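You operate a simulated robot arm through the tools that you are given. There is no shell and no other tool. Be economical: measure what you need, move in short steps, check, and stop when the job is done.

You are at the controls of a simulated two-armed robot. One attempt, no reset.

Task
Set the return coil on the swivel, hold it and wipe it clean.
Fine: use the green cloth; cloth and coil go back where they lay. What is to be rubbed or washed off counts as gone when no trace of it is left.

It is judged by the outcome, as a careful person would: the job done as asked, and still so three seconds after it is handed in. It fails if anything else is knocked over, pushed out of place, dropped, spilled or broken. Flat cloth is picked up by pressing the open fingertips on it (5 to 10 N) and closing them slowly along it; thin cloth reads only 2 to 8 mm in the jaws.

Robot
Two 6-joint arms with two-finger parallel grippers on one trunk, on a base that drives. Base frame: it is fixed to the floor where the robot stands at the start and does not move with it; the origin is under the middle of the robot, x ahead of it, y to its left, z up. Lengths are in m, angles in rad, forces in N, time in s.
The left shoulder is at the start at [0.06, 0.187, 1.122], the right one opposite. With the tool pointing down near the work surface each hand reaches from about 0.22 to 0.62 m from the robot's upright axis, wherever it stands, measured 20 degrees to its own side. Places, roughly: packing swivel top [0.5, 0.7, 0.8]. Payload 1.57 kg a hand.
Tool frame (each hand has its own): the origin (TCP) lies between the finger pads and is the grasp point; the fingertips stand 0.03 m ahead of it; z points along the fingers, y is the line along which they close. Largest opening 0.11 m; finger width 0.024, thickness 0.012; the body of the gripper, 0.048 by 0.112 m, starts 0.078 m behind the TCP.
Orientation is told as [roll, pitch, yaw] about the base's x, y, z axes, in that order, counted from this pose: with the fingers straight down and closing along the base's y, the tool's x points along the base's -x, its y along +y and its z along -z.

Tools
- The arms move only by the tool send_rows. It takes "left_steps", "right_steps" or both (then of equal length, played together; a hand with none holds still); each is text: rows parted by semicolons, each of 7 numbers parted by spaces: the finger opening in m, from 0 to 0.11, then the shift along the tool's x, y, z in units of 30 mm (1.0 is 30 mm), then the turn, a rotation vector about the tool's x, y, z in units of 5 degrees (1.0 is 5 degrees). In form: hand tx ty tz wx wy wz; .... A call has 1 to 8 rows; each row shifts and turns the commanded pose from where the row before left it, along the tool's axes as they then stand. A call with a number of a shift or a turn outside -1 to 1 is refused whole. Each row takes 0.2 s and may step no farther than 0.05 m and 0.15 rad from the row before; otherwise, or with a gripper value out of range, the whole call is refused. Where a pose cannot be reached the arm comes as near as it can. A force on the tool above 80 N (or 10 N above the force at the start of the call, whichever is more), or a blocked arm, ends the call early, and 0.2 s more pass. The fingers move at their own pace (about 0.153 m/s each) and stop on an object; they squeeze with about 27 N. The grip force told is the motor's: it shows also when the fingers shut on nothing. Time passes only in rows, and 0.2 s behind the last, so rows that do not move let the fingers close. The reply holds the time, the measured pose of the TCP, the force on the tool along the base axes, the opening and the grip force, in the units named above and with some noise, with the torque about the TCP (base axes, N m) and any sound that the robot's microphone picked up.
- Cameras (640 x 400 px; columns grow to the right, rows downward): "scene" is now at [0.0095, 0.0271, 1.6572]; the picture's right is [0.35, -0.94, 0.00], its down [-0.75, -0.28, -0.59] and it looks along [0.56, 0.21, -0.80] (base axes); focal length 273 px, centre (320, 200). "left" rides on the left gripper at [0.07, -0.016, -0.141] in its tool frame; the picture's right is [0.23, 0.97, 0.00], its down [-0.86, 0.20, -0.48] and it looks along [-0.47, 0.11, 0.88] (tool axes); focal length 222 px, centre (320, 200). "right" rides on the right gripper at [0.07, 0.016, -0.141] in its tool frame; the picture's right is [-0.23, 0.97, 0.00], its down [-0.86, -0.20, -0.48] and it looks along [-0.47, -0.11, 0.88] (tool axes); focal length 222 px, centre (320, 200). There is no depth. A picture from a camera that has moved, and an enlarged one, comes with that camera's place and axes in the base frame and with its lens.
- grab_frame(camera): a new picture of that camera. No time passes.
- slide_trunk(by): slides the trunk up (or, below 0, down) by that many m; the arms and the scene camera ride with it, the base frame stays. It gives what a move gives, with no picture.
- steer(legs): drives the robot by 1 to 6 legs, each [ahead, left, turn to the left] in m, m and rad, along the robot's own axes; the way and the turn of a leg run together, so that a leg with both is an arc; at most 1.5 m and 3.142 rad a leg. The arms and the cameras ride along, it lands a little off, and it stops where it bumps. It gives what a move gives.
- turn_head(pan, tilt): turns the head with the scene camera to pan (to the left, within 1.501 rad either way) and tilt (down, from -0.506 to 1.204), counted from straight ahead of the robot. It gives what a move gives.
- close_up(camera, box): a new picture of the part [left, top, right, bottom] of that camera's present view, enlarged. No time passes.
- sign_off(): hands the job in; it is judged then, once.

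Work in short steps. Places have to be worked out from the pictures, the camera data and where the tool is seen: move nearer, look again, correct. Check each grasp and each placing, and mend what went wrong. You have 120 turns and 92 pictures in all, those below and enlarged ones among them. Open the grippers and draw the arms clear of the work before you hand the job in, unless the task says otherwise; then end with one line.

The tools are called after "Emit:" by a JSON object that holds its "op" and its "data". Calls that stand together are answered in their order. send_rows: Moves the arms, as the interface text tells. Its arguments: {"type":"object","properties":{"left_steps":{"type":"string"},"right_steps":{"type":"string"}},"required":[]} The other tools are called the same way: slide_trunk (by) slides the trunk up or down; steer (legs) drives the base; turn_head (pan, tilt) turns the head that bears the scene camera; grab_frame (camera) takes a picture; close_up (camera, box) takes an enlarged picture of a part of a camera's view; sign_off () hands the job in.

At the start:

```text
t: 0.0
left_tool_pos: [0.4669, 0.2591, 1.2044]
left_orientation: [0.001, 0.002, 0.0]
left_ft_force: [-0.7, -0.5, 0.7]
left_ft_torque: [0.01, 0.01, 0.01]
left_opening: 0.1101
left_grasp_force: 0.0
right_tool_pos: [0.5067, -0.1211, 1.1461]
right_orientation: [-0.001, 0.0, 0.001]
right_ft_force: [0.6, 0.3, 0.5]
right_ft_torque: [-0.01, 0.0, -0.02]
right_opening: 0.1101
right_grasp_force: 0.1
trunk travel left (down, up): [-0.75, 0.24]
robot x, y, heading: [0.0008, -0.0001, -0.002]
head pan, tilt: [0.356, 0.934]
```

scene: 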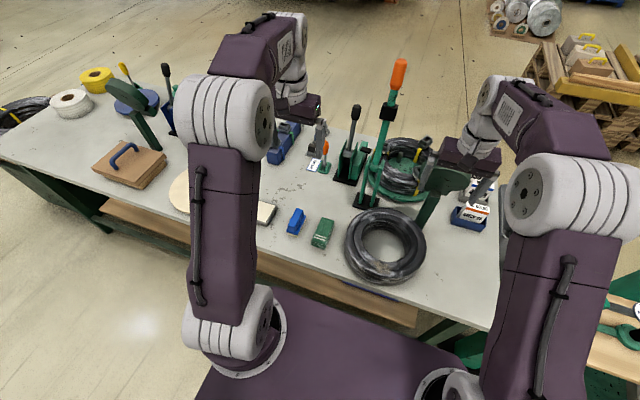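
right: 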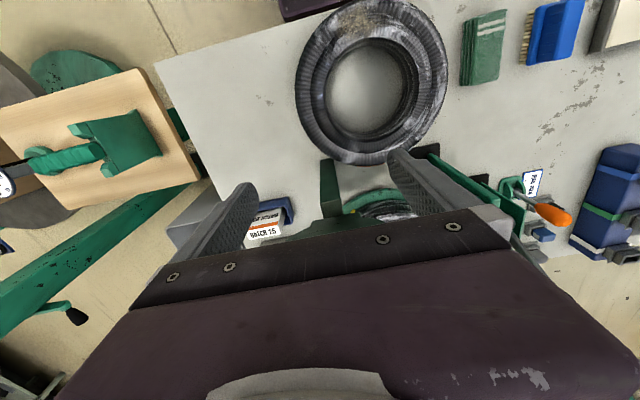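
left: 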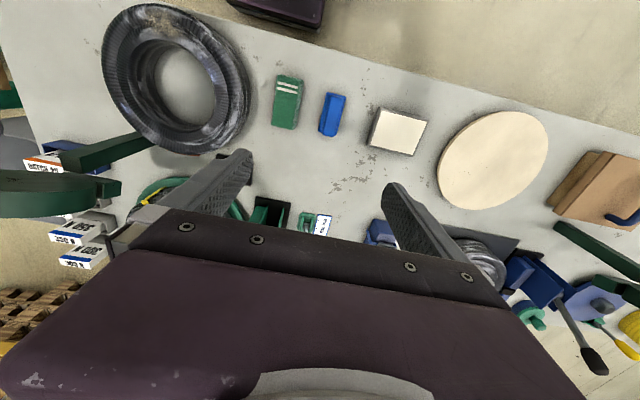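

The pictures show a black hose coil, a green folded item with stripes, a blue brush and a wooden disc (probably the swivel). I'll look closer at these.

Emit:
{"op": "close_up", "data": {"camera": "scene", "box": [270, 120, 510, 300]}}

Emit:
{"op": "close_up", "data": {"camera": "left", "box": [80, 0, 360, 180]}}

Emit:
{"op": "close_up", "data": {"camera": "left", "box": [340, 60, 640, 260]}}

```text
2.22 times, centred on (390, 210) of scene
camera zoom: at [0.0095, 0.0271, 1.6572], right [0.35, -0.94, 0.0], down [-0.75, -0.28, -0.59], along [0.56, 0.21, -0.8], focal length 607 px, centre (164, 178)
```

zoom: 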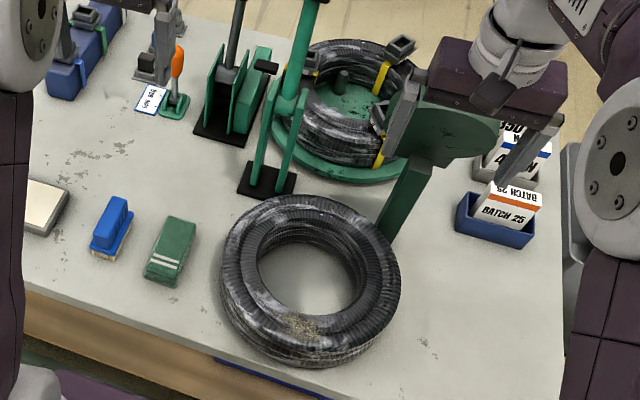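

```text
2.22 times, centred on (220, 90) of left
camera zoom: at [0.3979, 0.2419, 1.3462], right [-0.23, 0.97, 0.0], down [0.86, 0.2, 0.48], along [0.47, 0.11, -0.88], focal length 494 px, centre (542, 444)
```

zoom: 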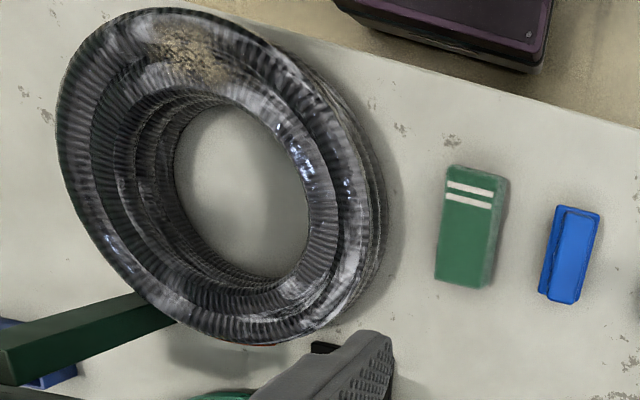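

```text
2.00 times, centred on (490, 160) of left
camera zoom: at [0.3979, 0.2419, 1.3462], right [-0.23, 0.97, 0.0], down [0.86, 0.2, 0.48], along [0.47, 0.11, -0.88], focal length 444 px, centre (-20, 280)
```

zoom: 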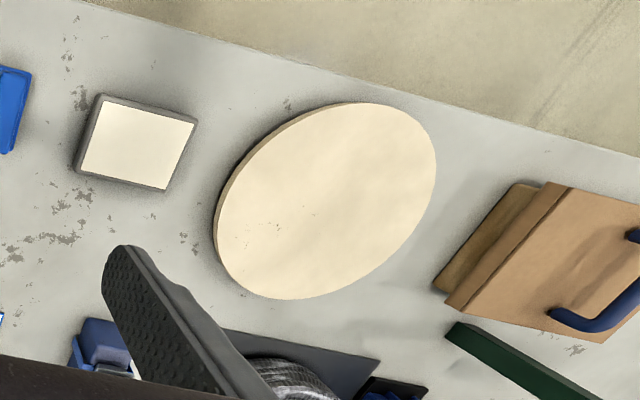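

The loose coil is at about (0.48, -0.03), outer radius 0.14 and hole radius 0.06, with a sandy smear on its near side. The green cloth lies at about (0.465, 0.187). I'll bring both hands above the two sides of the coil and look again.

Emit:
{"op": "send_rows", "data": {"left_steps": "0.11 -0.06 -0.9 0.6 0 0 0;0.11 -0.06 -0.9 0.6 0 0 0;0.11 -0.06 -0.9 0.6 0 0 0;0.11 -0.06 -0.9 0.6 0 0 0;0.11 -0.06 -0.9 0.6 0 0 0;0.11 -0.06 -0.9 0.6 0 0 0;0.11 -0.06 -0.9 0.6 0 0 0", "right_steps": "0.11 0.1 -0.05 0.3 0 0 0;0.11 0.1 -0.05 0.3 0 0 0;0.11 0.1 -0.05 0.3 0 0 0;0.11 0.1 -0.05 0.3 0 0 0;0.11 0.1 -0.05 0.3 0 0 0;0.11 0.1 -0.05 0.3 0 0 0;0.11 0.1 -0.05 0.3 0 0 0"}}

Emit:
{"op": "grab_frame", "data": {"camera": "left"}}

Emit:
{"op": "grab_frame", "data": {"camera": "right"}}

Emit:
{"op": "grab_frame", "data": {"camera": "scene"}}

```text
t: 1.6
left_tool_pos: [0.4797, 0.0689, 1.0807]
left_orientation: [0.002, -0.001, 0.0]
left_ft_force: [0.4, -0.7, 0.0]
left_ft_torque: [-0.01, -0.01, 0.0]
left_opening: 0.1098
left_grasp_force: 0.2
right_tool_pos: [0.4859, -0.1314, 1.0826]
right_orientation: [0.001, -0.001, -0.002]
right_ft_force: [-0.3, 0.1, -0.2]
right_ft_torque: [-0.06, 0.01, 0.0]
right_opening: 0.1099
right_grasp_force: 0.0
trunk travel left (down, up): [-0.75, 0.24]
robot x, y, heading: [-0.0007, 0.0008, -0.003]
head pan, tilt: [0.356, 0.934]
```

```text
85 pictures are left
camera left: at [0.4104, 0.0514, 1.2208], right [-0.23, 0.97, 0.0], down [0.86, 0.2, 0.48], along [0.47, 0.11, -0.88], focal length 222 px, centre (320, 200)
```

left: 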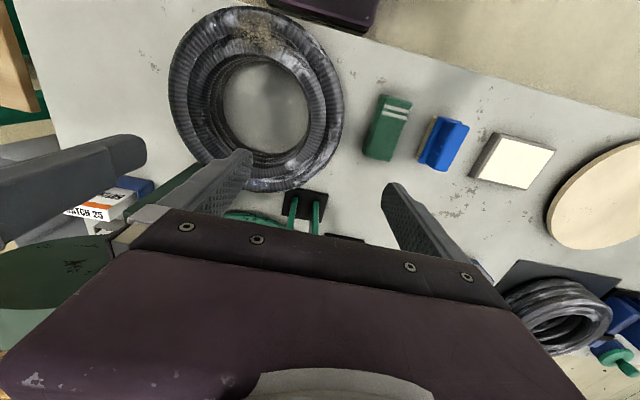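

```text
84 pictures are left
camera right: at [0.4173, -0.1165, 1.2251], right [0.23, 0.97, 0.0], down [0.86, -0.2, 0.48], along [0.47, -0.11, -0.88], focal length 222 px, centre (320, 200)
```

right: 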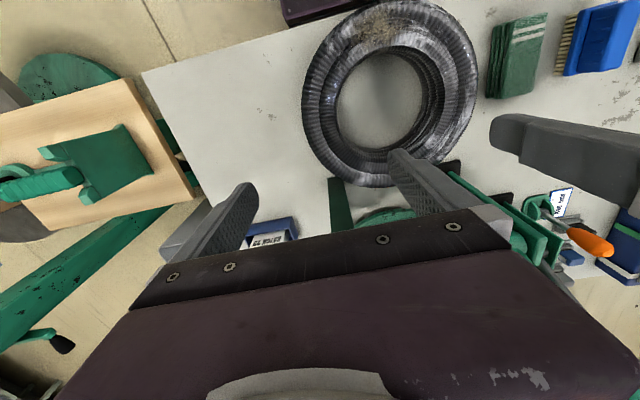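

```text
83 pictures are left
camera scene: at [0.0103, 0.0256, 1.6573], right [0.35, -0.94, 0.0], down [-0.75, -0.28, -0.59], along [0.56, 0.21, -0.8], focal length 273 px, centre (320, 200)
```

scene: 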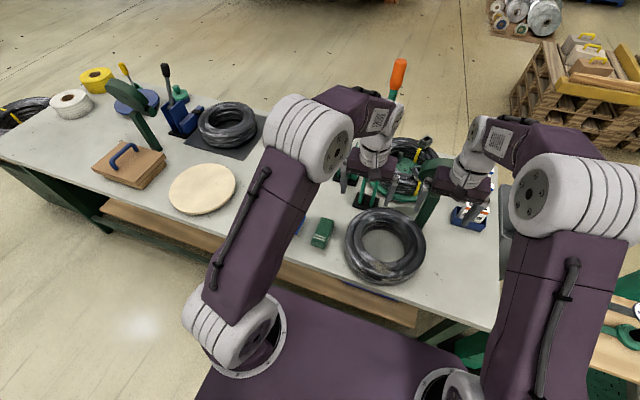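

There's a second coil on a dark mat behind the wooden disc. I need to work out which one is the "return" coil, so I'll zoom in on all of them.

Emit:
{"op": "close_up", "data": {"camera": "scene", "box": [60, 60, 280, 220]}}

Emit:
{"op": "close_up", "data": {"camera": "scene", "box": [320, 120, 520, 300]}}

```text
2.50 times, centred on (170, 140) of scene
camera zoom: at [0.0103, 0.0256, 1.6573], right [0.35, -0.94, 0.0], down [-0.75, -0.28, -0.59], along [0.56, 0.21, -0.8], focal length 683 px, centre (695, 350)
```

zoom: 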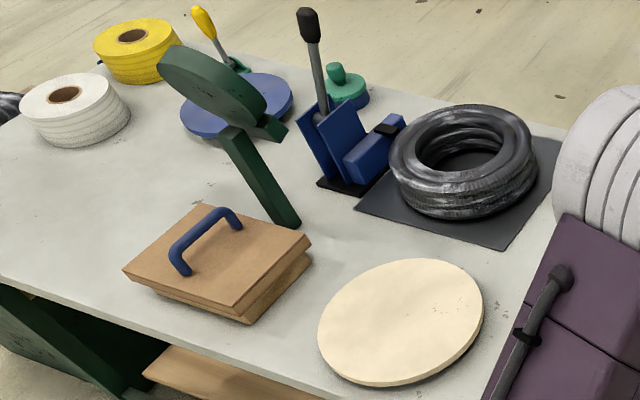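

```text
2.22 times, centred on (420, 210) of scene
camera zoom: at [0.0103, 0.0256, 1.6573], right [0.35, -0.94, 0.0], down [-0.75, -0.28, -0.59], along [0.56, 0.21, -0.8], focal length 607 px, centre (98, 178)
```

zoom: 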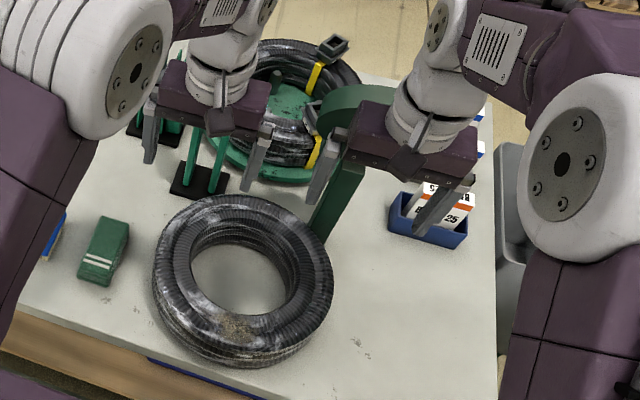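

The front coil is the only one with a dirt smear (sandy, on its near side), so that's the return coil. Its centre is about (0.47, -0.028). I'll lower both hands around its left and right sides, then check clearance.

Emit:
{"op": "send_rows", "data": {"left_steps": "0.11 0.07 0 0.9 0 0 0;0.11 0.07 0 0.9 0 0 0;0.11 0.07 0 0.9 0 0 0;0.11 0.07 0 0.9 0 0 0;0.11 0.07 0 0.9 0 0 0", "right_steps": "0.11 0.1 0 0.9 0 0 0;0.11 0.1 0 0.9 0 0 0;0.11 0.1 0 0.9 0 0 0;0.11 0.1 0 0.9 0 0 0;0.11 0.1 0 0.9 0 0 0"}}

Emit:
{"op": "grab_frame", "data": {"camera": "left"}}

Emit:
{"op": "grab_frame", "data": {"camera": "right"}}

```text
t: 2.8
left_tool_pos: [0.4713, 0.0699, 0.9445]
left_orientation: [0.001, 0.002, 0.001]
left_ft_force: [0.5, -1.0, -1.0]
left_ft_torque: [0.01, 0.02, -0.01]
left_opening: 0.1102
left_grasp_force: 0.0
right_tool_pos: [0.4702, -0.1309, 0.9466]
right_orientation: [-0.001, 0.001, 0.0]
right_ft_force: [0.2, -0.5, 0.1]
right_ft_torque: [0.01, 0.03, 0.02]
right_opening: 0.1099
right_grasp_force: 0.0
trunk travel left (down, up): [-0.75, 0.24]
robot x, y, heading: [-0.0007, -0.0015, -0.001]
head pan, tilt: [0.356, 0.934]
```

```text
80 pictures are left
camera left: at [0.4015, 0.0537, 1.0848], right [-0.23, 0.97, 0.0], down [0.86, 0.2, 0.48], along [0.47, 0.11, -0.88], focal length 222 px, centre (320, 200)
```

left: 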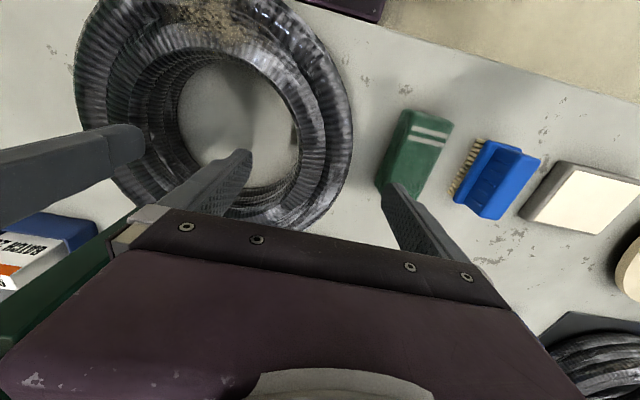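

```text
79 pictures are left
camera right: at [0.4015, -0.1145, 1.0897], right [0.23, 0.97, 0.0], down [0.86, -0.2, 0.48], along [0.46, -0.11, -0.88], focal length 222 px, centre (320, 200)
```

right: 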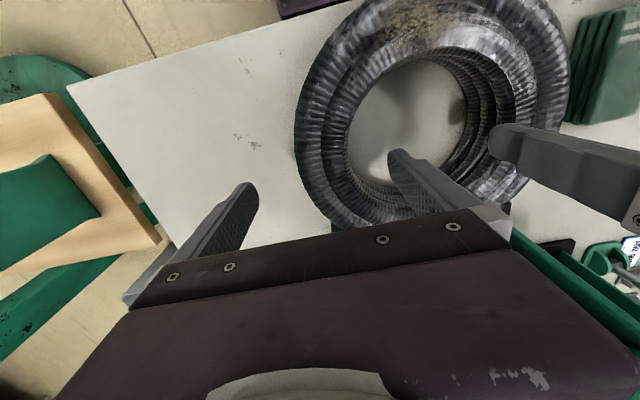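

The coil spans y from about -0.152 to 0.10, which leaves clearance to the cloth. I'll descend to TCP z of about 0.842, with a small inward shift on the right hand.

Emit:
{"op": "send_rows", "data": {"left_steps": "0.1 0 0 0.85 0 0 0;0.1 0 0 0.85 0 0 0;0.1 0 0 0.85 0 0 0;0.1 0 0 0.85 0 0 0", "right_steps": "0.11 0 0.05 0.87 0 0 0;0.11 0 0.05 0.87 0 0 0;0.11 0 0.05 0.87 0 0 0;0.11 0 0.05 0.87 0 0 0"}}

Emit:
{"op": "grab_frame", "data": {"camera": "left"}}

Emit:
{"op": "grab_frame", "data": {"camera": "right"}}

```text
t: 3.8
left_tool_pos: [0.4704, 0.0693, 0.8406]
left_orientation: [-0.001, 0.002, -0.001]
left_ft_force: [-0.5, -0.6, -0.1]
left_ft_torque: [0.01, -0.01, 0.02]
left_opening: 0.0999
left_grasp_force: 0.1
right_tool_pos: [0.4722, -0.1256, 0.8439]
right_orientation: [0.0, 0.001, 0.0]
right_ft_force: [0.3, 0.1, -0.3]
right_ft_torque: [0.01, 0.05, 0.02]
right_opening: 0.1101
right_grasp_force: 0.1
trunk travel left (down, up): [-0.75, 0.24]
robot x, y, heading: [-0.0006, -0.0007, 0.006]
head pan, tilt: [0.356, 0.934]
```

```text
78 pictures are left
camera left: at [0.4016, 0.0523, 0.9815], right [-0.23, 0.97, 0.0], down [0.86, 0.2, 0.48], along [0.47, 0.11, -0.88], focal length 222 px, centre (320, 200)
```

left: 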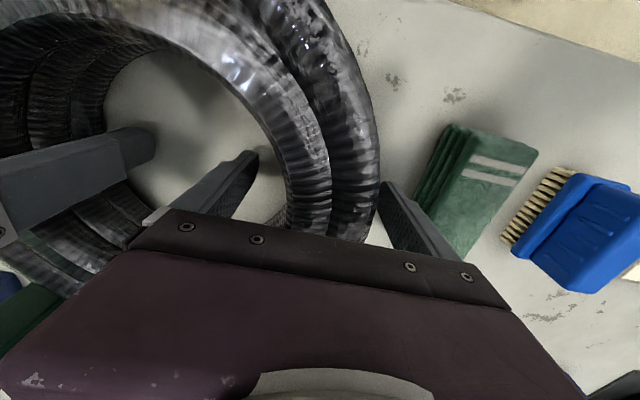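

```text
77 pictures are left
camera right: at [0.4024, -0.1098, 0.985], right [0.23, 0.97, 0.0], down [0.86, -0.2, 0.48], along [0.47, -0.11, -0.88], focal length 222 px, centre (320, 200)
```

right: 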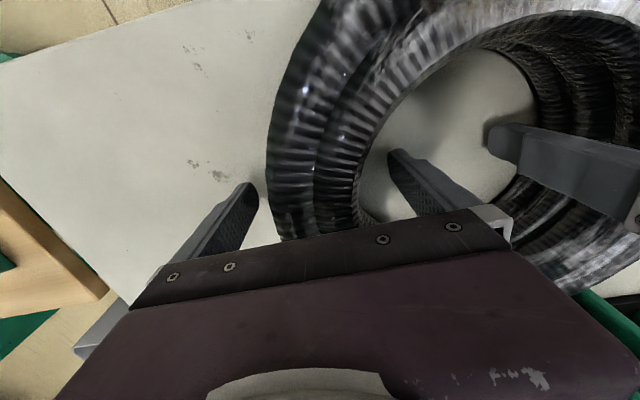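

Both hands straddle the coil tube. I'll close both.

Emit:
{"op": "send_rows", "data": {"left_steps": "0.08 0 0 0 0 0 0;0.07 0 0 0 0 0 0;0.06 0 0 0 0 0 0;0.04 0 0 0 0 0 0;0.02 0 0 0 0 0 0;0.02 0 0 0 0 0 0", "right_steps": "0.08 0 0 0 0 0 0;0.07 0 0 0 0 0 0;0.06 0 0 0 0 0 0;0.04 0 0 0 0 0 0;0.02 0 0 0 0 0 0;0.02 0 0 0 0 0 0"}}

Emit:
{"op": "grab_frame", "data": {"camera": "right"}}

```text
t: 5.2
left_tool_pos: [0.4685, 0.0715, 0.841]
left_orientation: [0.003, 0.001, 0.001]
left_ft_force: [0.9, 34.0, 6.0]
left_ft_torque: [-0.3, -0.35, -0.01]
left_opening: 0.0529
left_grasp_force: 26.7
right_tool_pos: [0.4699, -0.1254, 0.8441]
right_orientation: [-0.002, 0.0, 0.001]
right_ft_force: [1.4, -26.4, -0.7]
right_ft_torque: [0.85, -0.45, 0.25]
right_opening: 0.0526
right_grasp_force: 27.5
trunk travel left (down, up): [-0.75, 0.24]
robot x, y, heading: [-0.0003, 0.0004, -0.0]
head pan, tilt: [0.356, 0.934]
```

```text
76 pictures are left
camera right: at [0.4013, -0.1098, 0.9856], right [0.23, 0.97, 0.0], down [0.86, -0.2, 0.48], along [0.47, -0.11, -0.88], focal length 222 px, centre (320, 200)
```

right: 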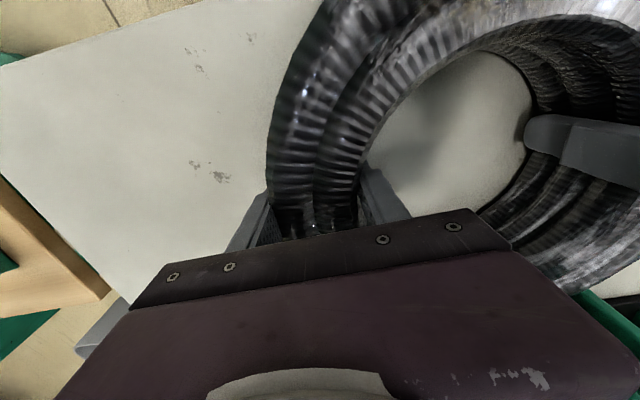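

Both are gripped (tube 53 mm), but the coil pushes the hands outward at about 30 N. I'll relax each hand 3 mm outward, then lift 45 mm.

Emit:
{"op": "send_rows", "data": {"left_steps": "0.02 0 0.1 0 0 0 0;0.02 0 0 0 0 0 0", "right_steps": "0.02 0 -0.1 0 0 0 0;0.02 0 0 0 0 0 0"}}

```text
t: 5.8
left_tool_pos: [0.4702, 0.0696, 0.8419]
left_orientation: [-0.001, -0.003, -0.002]
left_ft_force: [0.3, -26.6, -0.6]
left_ft_torque: [2.08, -0.26, 0.35]
left_opening: 0.0528
left_grasp_force: 27.3
right_tool_pos: [0.4711, -0.1278, 0.8439]
right_orientation: [0.002, -0.001, 0.0]
right_ft_force: [-0.9, 26.7, 0.3]
right_ft_torque: [-0.8, 0.32, -0.38]
right_opening: 0.0528
right_grasp_force: 26.4
trunk travel left (down, up): [-0.75, 0.24]
robot x, y, heading: [0.0, 0.0008, -0.001]
head pan, tilt: [0.356, 0.934]
```

The force has reversed, so I'll go back half of that and lift.

Emit:
{"op": "send_rows", "data": {"left_steps": "0.02 0 -0.05 0 0 0 0;0.02 0 0 0 0 0 0", "right_steps": "0.02 0 0.05 0 0 0 0;0.02 0 0 0 0 0 0"}}

Emit:
{"op": "slide_trunk", "data": {"by": 0.03}}

Emit:
{"op": "grab_frame", "data": {"camera": "scene"}}

```text
t: 6.4
left_tool_pos: [0.4701, 0.0701, 0.8413]
left_orientation: [-0.001, 0.0, -0.001]
left_ft_force: [3.5, -20.3, -0.2]
left_ft_torque: [-0.08, 0.75, 0.23]
left_opening: 0.0527
left_grasp_force: 26.8
right_tool_pos: [0.4714, -0.1257, 0.8448]
right_orientation: [0.0, 0.002, 0.003]
right_ft_force: [-3.1, 20.3, 0.1]
right_ft_torque: [0.39, -0.65, 0.42]
right_opening: 0.0527
right_grasp_force: 26.9
trunk travel left (down, up): [-0.75, 0.24]
robot x, y, heading: [0.0008, 0.0028, 0.001]
head pan, tilt: [0.356, 0.934]
```

```text
t: 7.2
left_tool_pos: [0.47, 0.0707, 0.8715]
left_orientation: [0.001, 0.0, 0.0]
left_ft_force: [3.4, -25.6, -4.8]
left_ft_torque: [0.23, 0.25, 0.18]
left_opening: 0.0525
left_grasp_force: 26.7
right_tool_pos: [0.4713, -0.1261, 0.874]
right_orientation: [-0.001, 0.001, 0.0]
right_ft_force: [-3.1, 24.9, -7.3]
right_ft_torque: [-0.43, -0.13, 0.4]
right_opening: 0.0525
right_grasp_force: 27.6
trunk travel left (down, up): [-0.78, 0.21]
robot x, y, heading: [-0.0007, -0.0042, -0.002]
head pan, tilt: [0.356, 0.934]
```

```text
75 pictures are left
camera scene: at [0.0118, 0.027, 1.6872], right [0.35, -0.94, 0.0], down [-0.75, -0.28, -0.59], along [0.56, 0.21, -0.81], focal length 273 px, centre (320, 200)
```

scene: 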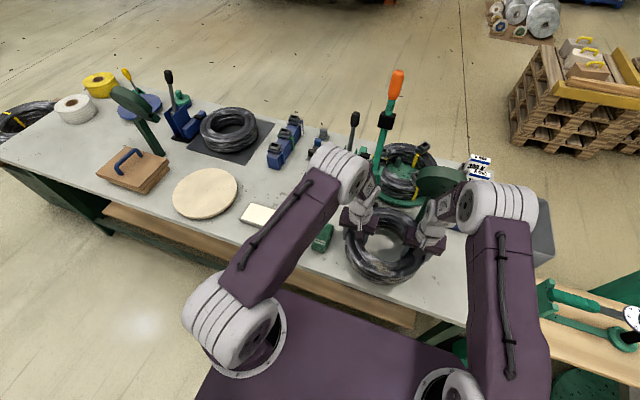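

The coil is up (about 12 N in total). I'll back away from the green post, rise, and drive left toward the swivel.

Emit:
{"op": "steer", "data": {"legs": [[-0.15, 0, 0]]}}

Emit:
{"op": "slide_trunk", "data": {"by": 0.12}}

Emit:
{"op": "steer", "data": {"legs": [[0, 0.72, 0]]}}

Emit:
{"op": "grab_frame", "data": {"camera": "scene"}}

Emit:
{"op": "grab_frame", "data": {"camera": "left"}}

```text
t: 8.5
left_tool_pos: [0.3213, 0.0712, 0.8716]
left_orientation: [-0.001, 0.0, 0.001]
left_ft_force: [4.1, -31.2, -2.5]
left_ft_torque: [0.11, -0.2, 0.25]
left_opening: 0.0526
left_grasp_force: 27.1
right_tool_pos: [0.3231, -0.1257, 0.8728]
right_orientation: [0.001, 0.003, 0.002]
right_ft_force: [-3.3, 31.2, -10.4]
right_ft_torque: [-0.77, 0.34, 0.51]
right_opening: 0.0527
right_grasp_force: 26.7
trunk travel left (down, up): [-0.78, 0.21]
robot x, y, heading: [-0.1464, 0.0014, 0.002]
head pan, tilt: [0.356, 0.934]
```

```text
t: 10.0
left_tool_pos: [0.3216, 0.0718, 0.9915]
left_orientation: [0.001, 0.0, 0.001]
left_ft_force: [-0.1, -4.3, -6.0]
left_ft_torque: [0.18, 0.1, 0.08]
left_opening: 0.0526
left_grasp_force: 26.8
right_tool_pos: [0.3219, -0.1256, 0.994]
right_orientation: [-0.001, 0.001, 0.003]
right_ft_force: [0.0, 3.9, -5.7]
right_ft_torque: [-0.2, -0.04, -0.08]
right_opening: 0.0528
right_grasp_force: 27.0
trunk travel left (down, up): [-0.9, 0.09]
robot x, y, heading: [-0.1509, 0.0007, -0.002]
head pan, tilt: [0.356, 0.934]
```

```text
t: 14.0
left_tool_pos: [0.3168, 0.8052, 0.9908]
left_orientation: [-0.001, -0.001, 0.009]
left_ft_force: [0.9, -5.6, -5.9]
left_ft_torque: [0.29, 0.18, 0.06]
left_opening: 0.0526
left_grasp_force: 27.3
right_tool_pos: [0.3191, 0.6082, 0.9943]
right_orientation: [0.001, 0.003, 0.01]
right_ft_force: [-1.7, 6.1, -5.1]
right_ft_torque: [-0.16, -0.05, 0.16]
right_opening: 0.0529
right_grasp_force: 27.0
trunk travel left (down, up): [-0.9, 0.09]
robot x, y, heading: [-0.1541, 0.7315, 0.011]
head pan, tilt: [0.356, 0.934]
```

```text
74 pictures are left
camera scene: at [-0.1422, 0.7562, 1.8072], right [0.36, -0.93, 0.0], down [-0.75, -0.29, -0.59], along [0.55, 0.21, -0.8], focal length 273 px, centre (320, 200)
```

scene: 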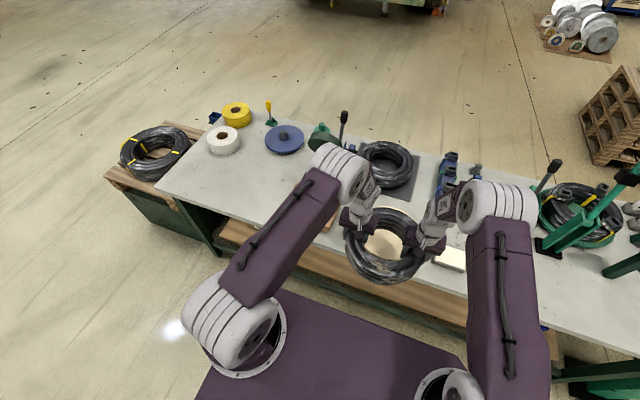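

```text
73 pictures are left
camera left: at [0.2477, 0.7871, 1.1322], right [-0.24, 0.97, 0.0], down [0.85, 0.21, 0.48], along [0.47, 0.11, -0.88], focal length 222 px, centre (320, 200)
```

left: 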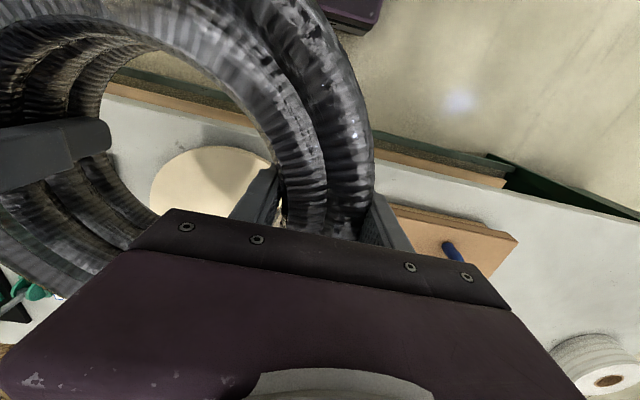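

The swivel disc is at about (0.487, 0.70) with R of about 0.13. The held coil's centre is at about (0.318, 0.707), so I'll drive forward 0.17 with a small correction.

Emit:
{"op": "steer", "data": {"legs": [[0.17, -0.007, -0.01]]}}

Emit:
{"op": "grab_frame", "data": {"camera": "scene"}}

Emit:
{"op": "grab_frame", "data": {"camera": "left"}}

Emit:
{"op": "grab_frame", "data": {"camera": "right"}}

```text
t: 15.5
left_tool_pos: [0.4834, 0.7941, 0.9922]
left_orientation: [0.001, -0.004, -0.002]
left_ft_force: [-0.4, -3.4, -5.8]
left_ft_torque: [-0.09, 0.13, 0.07]
left_opening: 0.0528
left_grasp_force: 26.8
right_tool_pos: [0.4851, 0.5957, 0.9946]
right_orientation: [0.0, -0.001, -0.002]
right_ft_force: [-0.9, 3.1, -6.4]
right_ft_torque: [0.05, -0.05, -0.03]
right_opening: 0.0528
right_grasp_force: 26.8
trunk travel left (down, up): [-0.9, 0.09]
robot x, y, heading: [0.0141, 0.7241, -0.002]
head pan, tilt: [0.356, 0.934]
```

```text
72 pictures are left
camera scene: at [0.0223, 0.7519, 1.8072], right [0.35, -0.94, 0.0], down [-0.75, -0.28, -0.6], along [0.56, 0.21, -0.8], focal length 273 px, centre (320, 200)
```

scene: 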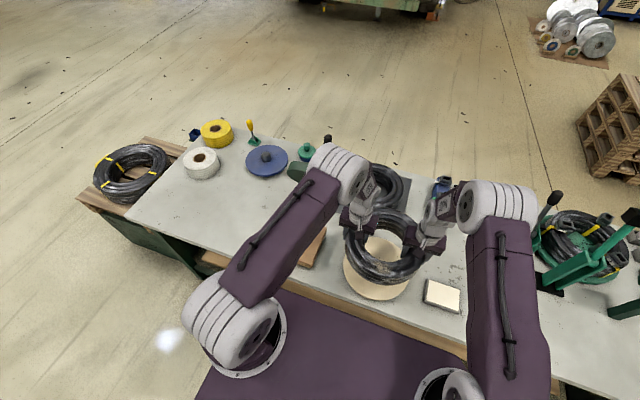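

```text
71 pictures are left
camera left: at [0.4146, 0.7776, 1.1334], right [-0.22, 0.97, 0.0], down [0.85, 0.2, 0.48], along [0.47, 0.11, -0.88], focal length 222 px, centre (320, 200)
```

left: 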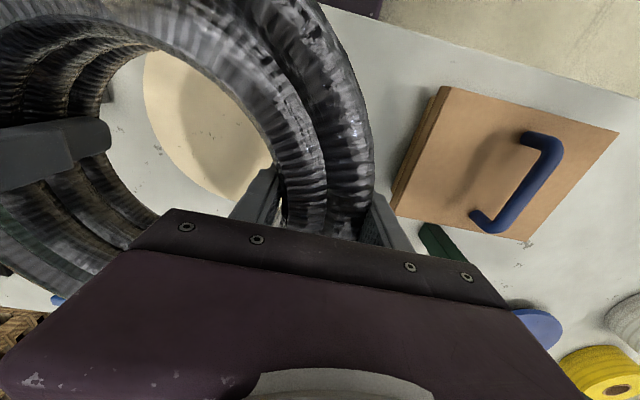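

```text
70 pictures are left
camera right: at [0.4152, 0.6131, 1.1371], right [0.23, 0.97, 0.0], down [0.85, -0.2, 0.48], along [0.47, -0.11, -0.88], focal length 222 px, centre (320, 200)
```

right: 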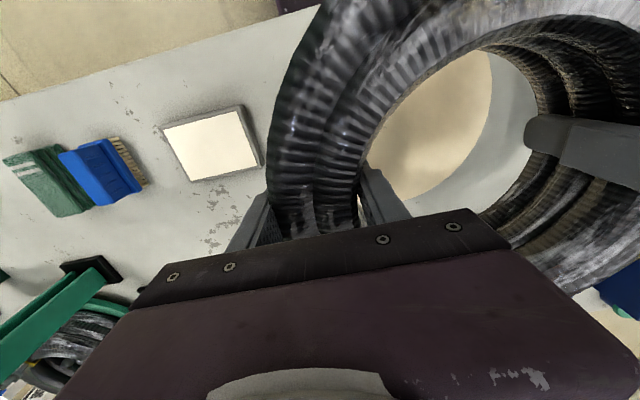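

The disc centre works out to about (0.49, 0.695) and the coil centre is at (0.484, 0.695), so it's aligned. I'll lower it.

Emit:
{"op": "slide_trunk", "data": {"by": -0.11}}

Emit:
{"op": "grab_frame", "data": {"camera": "right"}}

```text
t: 16.9
left_tool_pos: [0.4875, 0.7937, 0.8807]
left_orientation: [0.0, -0.001, -0.001]
left_ft_force: [0.5, -3.4, -6.0]
left_ft_torque: [0.31, 0.07, 0.13]
left_opening: 0.0527
left_grasp_force: 27.3
right_tool_pos: [0.488, 0.597, 0.8837]
right_orientation: [-0.001, 0.001, -0.003]
right_ft_force: [0.3, 2.6, -6.8]
right_ft_torque: [-0.3, 0.05, -0.15]
right_opening: 0.0529
right_grasp_force: 26.8
trunk travel left (down, up): [-0.79, 0.2]
robot x, y, heading: [0.0196, 0.7249, -0.005]
head pan, tilt: [0.356, 0.934]
```

```text
69 pictures are left
camera right: at [0.4185, 0.6127, 1.0257], right [0.23, 0.97, 0.0], down [0.86, -0.2, 0.48], along [0.46, -0.11, -0.88], focal length 222 px, centre (320, 200)
```

right: 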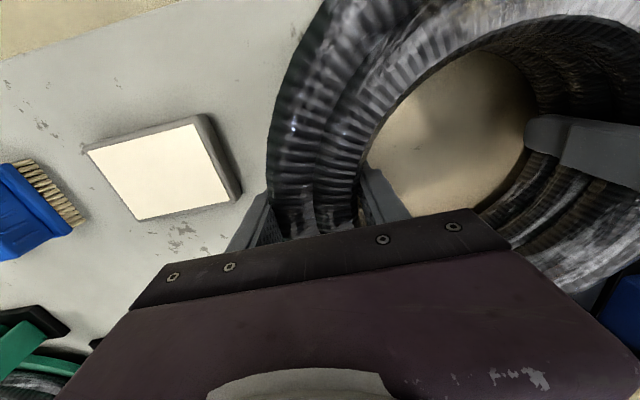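

The fingertips are about 30 mm above the disc. I'll lower in fine steps until contact.

Emit:
{"op": "send_rows", "data": {"left_steps": "0.02 0 0 0.1 0 0 0;0.02 0 0 0.1 0 0 0;0.02 0 0 0.1 0 0 0;0.02 0 0 0.1 0 0 0;0.02 0 0 0 0 0 0", "right_steps": "0.02 0 0 0.1 0 0 0;0.02 0 0 0.1 0 0 0;0.02 0 0 0.1 0 0 0;0.02 0 0 0.1 0 0 0;0.02 0 0 0 0 0 0"}}

```text
t: 18.1
left_tool_pos: [0.487, 0.7934, 0.8711]
left_orientation: [-0.001, -0.004, -0.004]
left_ft_force: [-5.4, 2.3, 25.3]
left_ft_torque: [0.05, 0.96, -0.88]
left_opening: 0.0529
left_grasp_force: 26.8
right_tool_pos: [0.4859, 0.597, 0.8731]
right_orientation: [0.002, -0.003, -0.003]
right_ft_force: [13.7, -5.9, -0.5]
right_ft_torque: [-0.44, 1.29, -0.91]
right_opening: 0.0526
right_grasp_force: 27.3
trunk travel left (down, up): [-0.79, 0.2]
robot x, y, heading: [0.0182, 0.7212, -0.007]
head pan, tilt: [0.356, 0.934]
```

Contact: the coil rests on the disc at about z 0.829. I'll open both hands gently.

Emit:
{"op": "send_rows", "data": {"left_steps": "0.06 0 0 -0.05 0 0 0;0.075 0 0 0 0 0 0;0.09 0 0 0 0 0 0;0.1 0 0 0 0 0 0;0.1 0 0 0 0 0 0", "right_steps": "0.06 0 0 0.03 0 0 0;0.075 0 0 0 0 0 0;0.09 0 0 0 0 0 0;0.1 0 0 0 0 0 0;0.1 0 0 0 0 0 0"}}

Emit:
{"op": "grab_frame", "data": {"camera": "left"}}

Emit:
{"op": "grab_frame", "data": {"camera": "right"}}

```text
t: 19.3
left_tool_pos: [0.4863, 0.7939, 0.8716]
left_orientation: [0.001, -0.002, 0.0]
left_ft_force: [0.5, 0.3, 0.1]
left_ft_torque: [-0.01, -0.01, 0.0]
left_opening: 0.0997
left_grasp_force: 0.0
right_tool_pos: [0.4843, 0.597, 0.8716]
right_orientation: [-0.001, 0.0, 0.0]
right_ft_force: [-0.3, 0.4, 0.4]
right_ft_torque: [0.01, -0.02, 0.03]
right_opening: 0.0998
right_grasp_force: 0.1
trunk travel left (down, up): [-0.79, 0.2]
robot x, y, heading: [0.017, 0.7237, -0.003]
head pan, tilt: [0.356, 0.934]
```

```text
68 pictures are left
camera left: at [0.4168, 0.7774, 1.0114], right [-0.22, 0.97, 0.0], down [0.85, 0.2, 0.48], along [0.47, 0.11, -0.88], focal length 222 px, centre (320, 200)
```

left: 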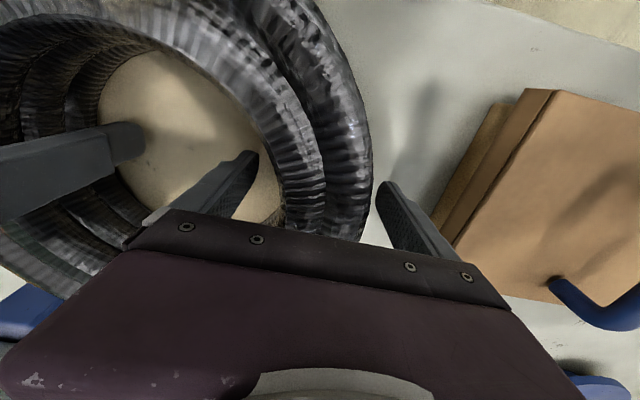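

```text
67 pictures are left
camera right: at [0.416, 0.6125, 1.0137], right [0.23, 0.97, 0.0], down [0.86, -0.2, 0.48], along [0.47, -0.11, -0.88], focal length 222 px, centre (320, 200)
```

right: 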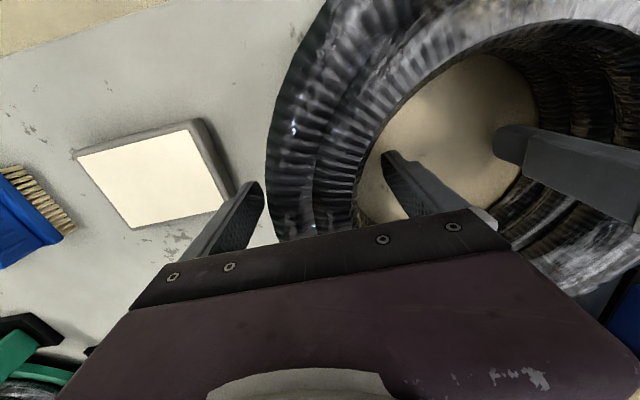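

The coil stands on the swivel. I'll rise and drive right so the right hand comes over the cloth.

Emit:
{"op": "slide_trunk", "data": {"by": 0.14}}

Emit:
{"op": "grab_frame", "data": {"camera": "left"}}

Emit:
{"op": "steer", "data": {"legs": [[0, -0.41, 0]]}}

Emit:
{"op": "grab_frame", "data": {"camera": "right"}}

Emit:
{"op": "grab_frame", "data": {"camera": "scene"}}

```text
t: 20.9
left_tool_pos: [0.4861, 0.7925, 1.0102]
left_orientation: [0.0, -0.001, -0.003]
left_ft_force: [0.4, -0.3, 0.4]
left_ft_torque: [-0.02, 0.04, 0.01]
left_opening: 0.1
left_grasp_force: 0.0
right_tool_pos: [0.4849, 0.5961, 1.0114]
right_orientation: [0.0, 0.002, -0.002]
right_ft_force: [-0.1, -0.5, -0.8]
right_ft_torque: [0.03, 0.0, 0.01]
right_opening: 0.1
right_grasp_force: 0.2
trunk travel left (down, up): [-0.93, 0.06]
robot x, y, heading: [0.0141, 0.7255, -0.001]
head pan, tilt: [0.356, 0.934]
```

```text
66 pictures are left
camera left: at [0.417, 0.7775, 1.1513], right [-0.22, 0.97, 0.0], down [0.86, 0.2, 0.48], along [0.47, 0.11, -0.88], focal length 222 px, centre (320, 200)
```

left: 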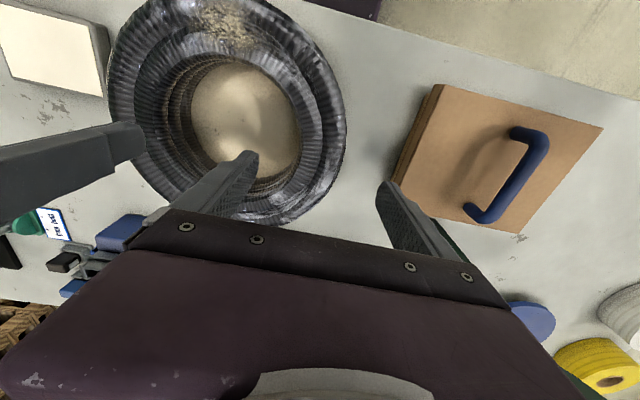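

```text
t: 23.4
left_tool_pos: [0.4865, 0.4063, 1.0115]
left_orientation: [-0.003, -0.002, 0.01]
left_ft_force: [0.2, 0.2, 0.9]
left_ft_torque: [0.02, 0.03, 0.0]
left_opening: 0.1002
left_grasp_force: 0.0
right_tool_pos: [0.4874, 0.2078, 1.0129]
right_orientation: [-0.002, -0.001, 0.011]
right_ft_force: [-0.8, 0.3, -0.1]
right_ft_torque: [-0.03, 0.01, -0.01]
right_opening: 0.0999
right_grasp_force: 0.0
trunk travel left (down, up): [-0.93, 0.06]
robot x, y, heading: [0.0141, 0.3315, 0.01]
head pan, tilt: [0.356, 0.934]
```

```text
65 pictures are left
camera right: at [0.4185, 0.2238, 1.1538], right [0.22, 0.98, 0.0], down [0.86, -0.19, 0.48], along [0.47, -0.11, -0.88], focal length 222 px, centre (320, 200)
```

right: 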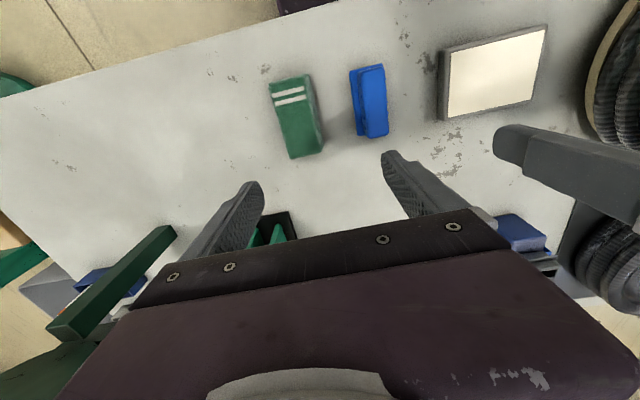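

```text
64 pictures are left
camera scene: at [0.0264, 0.3592, 1.8372], right [0.36, -0.93, 0.0], down [-0.75, -0.29, -0.59], along [0.55, 0.21, -0.8], focal length 273 px, centre (320, 200)
```

scene: 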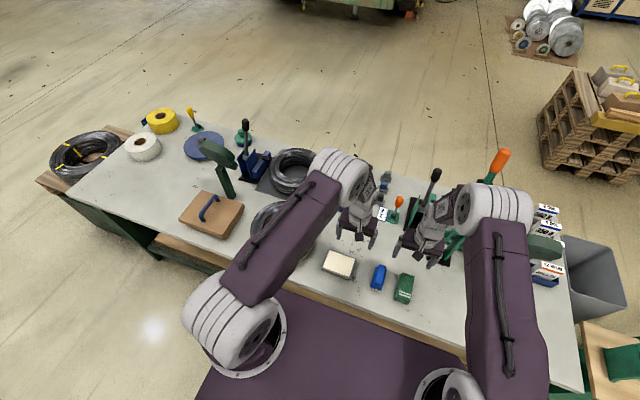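

The cloth is a folded pad spanning x 0.41–0.515 and y 0.154–0.208, lying along the base axes; the brush starts at y of about 0.26. I'll move over it with opening 0.085 and come down most of the way.

Emit:
{"op": "send_rows", "data": {"right_steps": "0.085 0.4 -0.45 0.5 0 0 0;0.085 0.4 -0.45 0.5 0 0 0;0.085 0 0 0.8 0 0 0;0.085 0 0 0.8 0 0 0;0.085 0 0 0.8 0 0 -0.1;0.085 0 0 0.8 0 0 -0.1"}}

Emit:
{"op": "grab_frame", "data": {"camera": "right"}}

```text
t: 24.8
left_tool_pos: [0.4862, 0.4043, 1.0104]
left_orientation: [0.001, -0.001, 0.009]
left_ft_force: [0.6, 0.2, 0.4]
left_ft_torque: [-0.03, 0.04, 0.05]
left_opening: 0.1
left_grasp_force: 0.0
right_tool_pos: [0.4641, 0.1766, 0.8856]
right_orientation: [0.0, -0.001, 0.027]
right_ft_force: [0.2, 0.0, -0.8]
right_ft_torque: [-0.01, -0.02, 0.02]
right_opening: 0.0848
right_grasp_force: 0.1
trunk travel left (down, up): [-0.93, 0.06]
robot x, y, heading: [0.0162, 0.3307, 0.008]
head pan, tilt: [0.356, 0.934]
```

```text
63 pictures are left
camera right: at [0.3939, 0.1909, 1.0279], right [0.2, 0.98, 0.0], down [0.86, -0.18, 0.48], along [0.47, -0.1, -0.88], focal length 222 px, centre (320, 200)
```

right: 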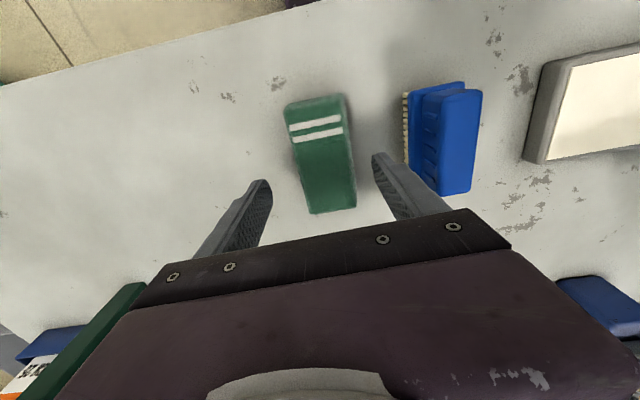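

The cloth centre is at about (0.459, 0.181). I'll fix the small yaw, shift 4 mm and descend around the cloth.

Emit:
{"op": "send_rows", "data": {"right_steps": "0.085 0.1 0.15 0 0 0 0.3;0.085 0 0 0.5 0 0 0;0.085 0 0 0.5 0 0 0;0.085 0 0 0.5 0 0 0"}}

Emit:
{"op": "grab_frame", "data": {"camera": "right"}}

```text
t: 25.8
left_tool_pos: [0.486, 0.4029, 1.0113]
left_orientation: [0.0, -0.002, 0.01]
left_ft_force: [-1.0, 0.0, -0.6]
left_ft_torque: [-0.01, -0.01, -0.01]
left_opening: 0.0999
left_grasp_force: 0.1
right_tool_pos: [0.4602, 0.1824, 0.8405]
right_orientation: [0.0, 0.0, 0.003]
right_ft_force: [0.1, -0.5, 0.0]
right_ft_torque: [0.0, 0.03, -0.01]
right_opening: 0.0851
right_grasp_force: 0.1
trunk travel left (down, up): [-0.93, 0.06]
robot x, y, heading: [0.0182, 0.3296, 0.006]
head pan, tilt: [0.356, 0.934]
```

```text
62 pictures are left
camera right: at [0.3905, 0.1988, 0.9825], right [0.23, 0.97, 0.0], down [0.86, -0.2, 0.48], along [0.47, -0.11, -0.88], focal length 222 px, centre (320, 200)
```

right: 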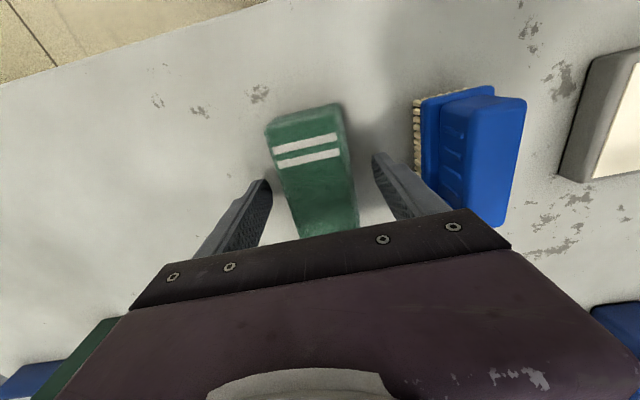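

The fingers straddle the cloth with the tips about 10 mm off the table. I'll close slowly.

Emit:
{"op": "send_rows", "data": {"right_steps": "0.065 0 0 0 0 0 0;0.055 0 0 0 0 0 0;0.045 0 0 0 0 0 0;0.03 0 0 0 0 0 0;0.01 0 0 0 0 0 0;0 0 0 0 0 0 0;0 0 0 0 0 0 0"}}

Emit:
{"op": "grab_frame", "data": {"camera": "right"}}

```text
t: 27.4
left_tool_pos: [0.486, 0.4049, 1.0097]
left_orientation: [0.0, -0.001, 0.008]
left_ft_force: [-0.6, 0.2, -0.7]
left_ft_torque: [0.0, -0.02, 0.0]
left_opening: 0.1001
left_grasp_force: 0.1
right_tool_pos: [0.4588, 0.1819, 0.8408]
right_orientation: [0.001, -0.001, 0.001]
right_ft_force: [0.7, 0.0, 0.2]
right_ft_torque: [-0.01, 0.01, 0.0]
right_opening: 0.0528
right_grasp_force: 27.5
trunk travel left (down, up): [-0.93, 0.06]
robot x, y, heading: [0.0166, 0.3302, 0.006]
head pan, tilt: [0.356, 0.934]
```

```text
61 pictures are left
camera right: at [0.3905, 0.1988, 0.9825], right [0.23, 0.97, 0.0], down [0.86, -0.2, 0.48], along [0.47, -0.11, -0.88], focal length 222 px, centre (320, 200)
```

right: 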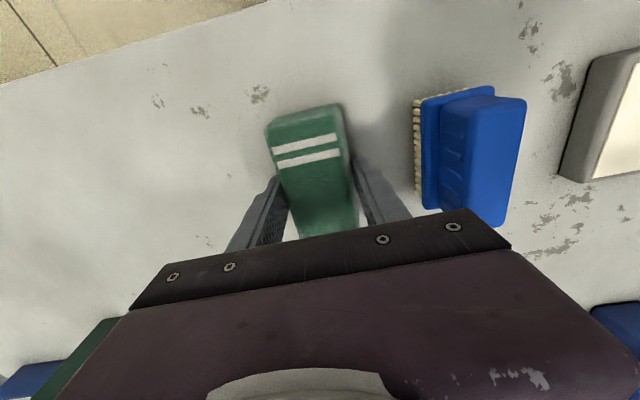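

The cloth pad is gripped (53 mm wide). I'll raise it and drive back to the swivel.

Emit:
{"op": "send_rows", "data": {"right_steps": "0 0 0 -0.9 0 0 0;0 0 0 -0.9 0 0 0;0 0 0 -0.9 0 0 0;0 0 0 -0.9 0 0 0;0 0 0 -0.9 0 0 0;0 0 0 -0.9 0 0 0"}}

Emit:
{"op": "steer", "data": {"legs": [[0, 0.4, -0.007]]}}

Emit:
{"op": "grab_frame", "data": {"camera": "left"}}

Emit:
{"op": "grab_frame", "data": {"camera": "right"}}

Emit:
{"op": "grab_frame", "data": {"camera": "scene"}}

```text
t: 28.8
left_tool_pos: [0.4867, 0.405, 1.0108]
left_orientation: [-0.001, -0.001, 0.009]
left_ft_force: [0.0, -0.8, 0.2]
left_ft_torque: [0.02, -0.01, 0.02]
left_opening: 0.0998
left_grasp_force: 0.1
right_tool_pos: [0.459, 0.1852, 1.0038]
right_orientation: [0.0, 0.001, 0.002]
right_ft_force: [0.1, -0.5, -0.5]
right_ft_torque: [0.0, 0.01, 0.0]
right_opening: 0.053
right_grasp_force: 27.4
trunk travel left (down, up): [-0.93, 0.06]
robot x, y, heading: [0.0167, 0.3294, 0.009]
head pan, tilt: [0.356, 0.934]
```

```text
t: 31.3
left_tool_pos: [0.4888, 0.7952, 1.0103]
left_orientation: [0.001, -0.004, -0.014]
left_ft_force: [-0.1, -0.6, 0.1]
left_ft_torque: [-0.03, -0.01, 0.03]
left_opening: 0.1002
left_grasp_force: 0.1
right_tool_pos: [0.4566, 0.5742, 1.0031]
right_orientation: [0.003, 0.002, -0.02]
right_ft_force: [-0.8, 0.6, -1.0]
right_ft_torque: [0.01, -0.02, 0.0]
right_opening: 0.0532
right_grasp_force: 26.7
trunk travel left (down, up): [-0.93, 0.06]
robot x, y, heading: [0.0187, 0.732, -0.015]
head pan, tilt: [0.356, 0.934]
```

```text
60 pictures are left
camera left: at [0.4197, 0.7789, 1.1514], right [-0.21, 0.98, 0.0], down [0.86, 0.19, 0.48], along [0.47, 0.1, -0.88], focal length 222 px, centre (320, 200)
```

left: 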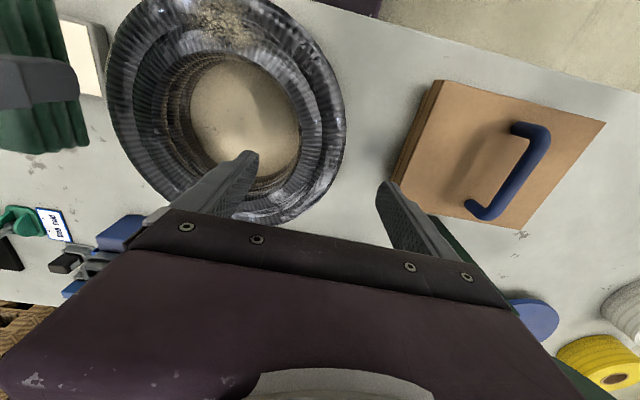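

```text
59 pictures are left
camera right: at [0.3886, 0.5926, 1.1453], right [0.25, 0.97, 0.0], down [0.85, -0.22, 0.48], along [0.46, -0.12, -0.88], focal length 222 px, centre (320, 200)
```

right: 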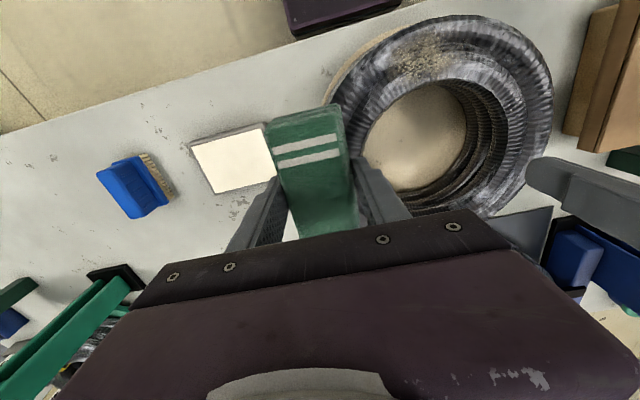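

```text
58 pictures are left
camera scene: at [0.028, 0.7561, 1.8372], right [0.34, -0.94, 0.0], down [-0.76, -0.27, -0.59], along [0.56, 0.2, -0.8], focal length 273 px, centre (320, 200)
```

scene: 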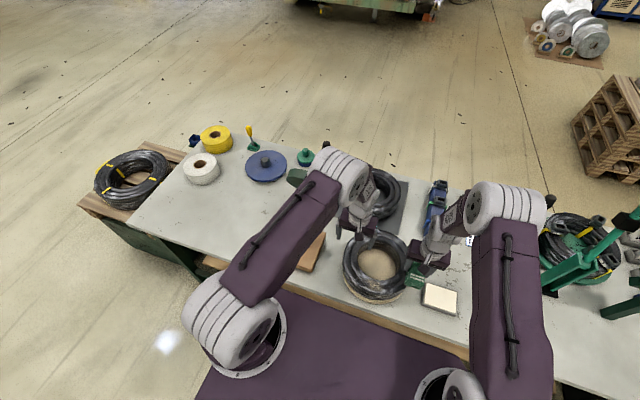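

The smear is visible on the near top. I'll zoom in to see its full extent.

Emit:
{"op": "close_up", "data": {"camera": "right", "box": [330, 0, 580, 156]}}

Emit:
{"op": "close_up", "data": {"camera": "scene", "box": [330, 220, 430, 310]}}

Emit:
{"op": "close_up", "data": {"camera": "left", "box": [90, 0, 370, 175]}}

```text
2.56 times, centred on (455, 78) of right
camera zoom: at [0.3886, 0.5926, 1.1453], right [0.25, 0.97, 0.0], down [0.85, -0.22, 0.48], along [0.46, -0.12, -0.88], focal length 569 px, centre (-26, 512)
```

zoom: 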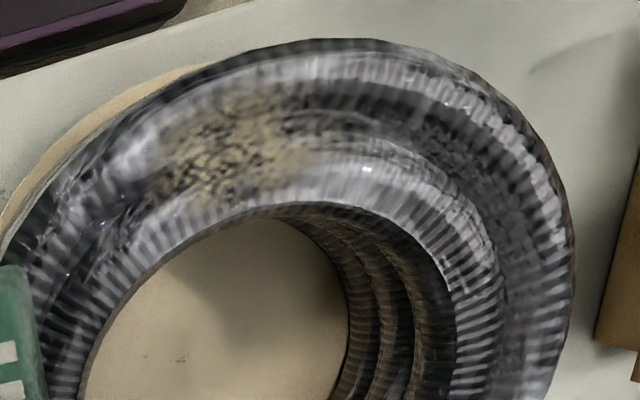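

```text
4.44 times, centred on (380, 265) of scene
camera zoom: at [0.028, 0.7561, 1.8372], right [0.34, -0.94, 0.0], down [-0.76, -0.27, -0.59], along [0.56, 0.2, -0.8], focal length 1214 px, centre (53, -89)
```

zoom: 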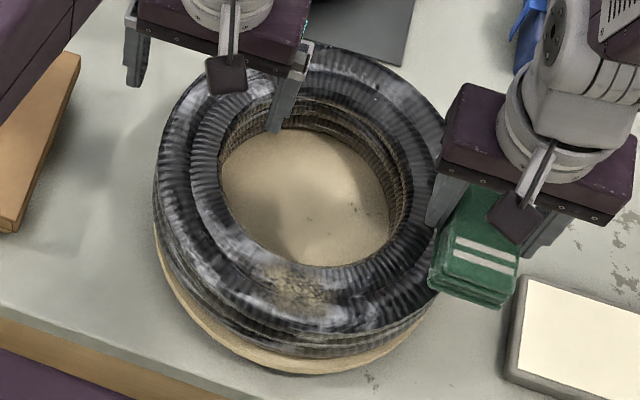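

```text
2.29 times, centred on (230, 88) of left
camera zoom: at [0.4197, 0.7789, 1.1514], right [-0.21, 0.98, 0.0], down [0.86, 0.19, 0.48], along [0.47, 0.1, -0.88], focal length 508 px, centre (526, 457)
```

zoom: 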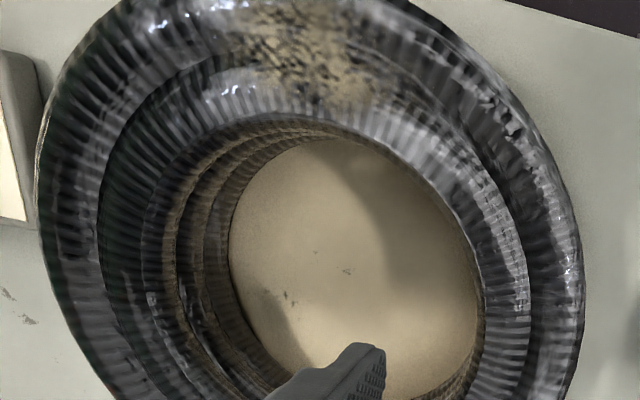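

The smear is centred at about (0.397, 0.682, 0.90), roughly 6 cm by 4 cm. First I'll hold the coil with the left hand: lower it to the earlier grip height and close.

Emit:
{"op": "send_rows", "data": {"left_steps": "0.1 0.05 -0.05 0.93 0 0 -0.1;0.1 0 0 0.93 0 0 -0.1;0.1 0 0 0.93 0 0 0;0.1 0 0 0.93 0 0 0;0.1 0 0 0.9 0 0 0;0.075 0 0 0 0 0 0;0.05 0 0 0 0 0 0;0.02 0 0 0 0 0 0"}}

Emit:
{"op": "send_rows", "data": {"left_steps": "0.02 0 0 0 0 0 0"}}

```text
t: 33.1
left_tool_pos: [0.4878, 0.7939, 0.8731]
left_orientation: [0.0, -0.003, 0.002]
left_ft_force: [-0.3, -2.0, 0.2]
left_ft_torque: [-0.37, -0.5, -0.04]
left_opening: 0.0531
left_grasp_force: 26.7
right_tool_pos: [0.4579, 0.5752, 1.0027]
right_orientation: [0.0, 0.003, -0.024]
right_ft_force: [0.1, -0.4, -0.2]
right_ft_torque: [0.0, 0.01, -0.01]
right_opening: 0.0531
right_grasp_force: 26.9
trunk travel left (down, up): [-0.93, 0.06]
robot x, y, heading: [0.0198, 0.7339, -0.019]
head pan, tilt: [0.356, 0.934]
```

```text
t: 33.5
left_tool_pos: [0.4886, 0.7937, 0.8729]
left_orientation: [0.0, 0.0, 0.004]
left_ft_force: [-0.7, -0.3, -0.3]
left_ft_torque: [-0.02, -0.63, -0.06]
left_opening: 0.0535
left_grasp_force: 27.3
right_tool_pos: [0.4578, 0.5766, 1.0041]
right_orientation: [0.0, 0.001, -0.023]
right_ft_force: [0.1, -0.1, -0.4]
right_ft_torque: [0.02, 0.01, -0.01]
right_opening: 0.0532
right_grasp_force: 27.0
trunk travel left (down, up): [-0.93, 0.06]
robot x, y, heading: [0.0167, 0.7301, -0.014]
head pan, tilt: [0.356, 0.934]
```

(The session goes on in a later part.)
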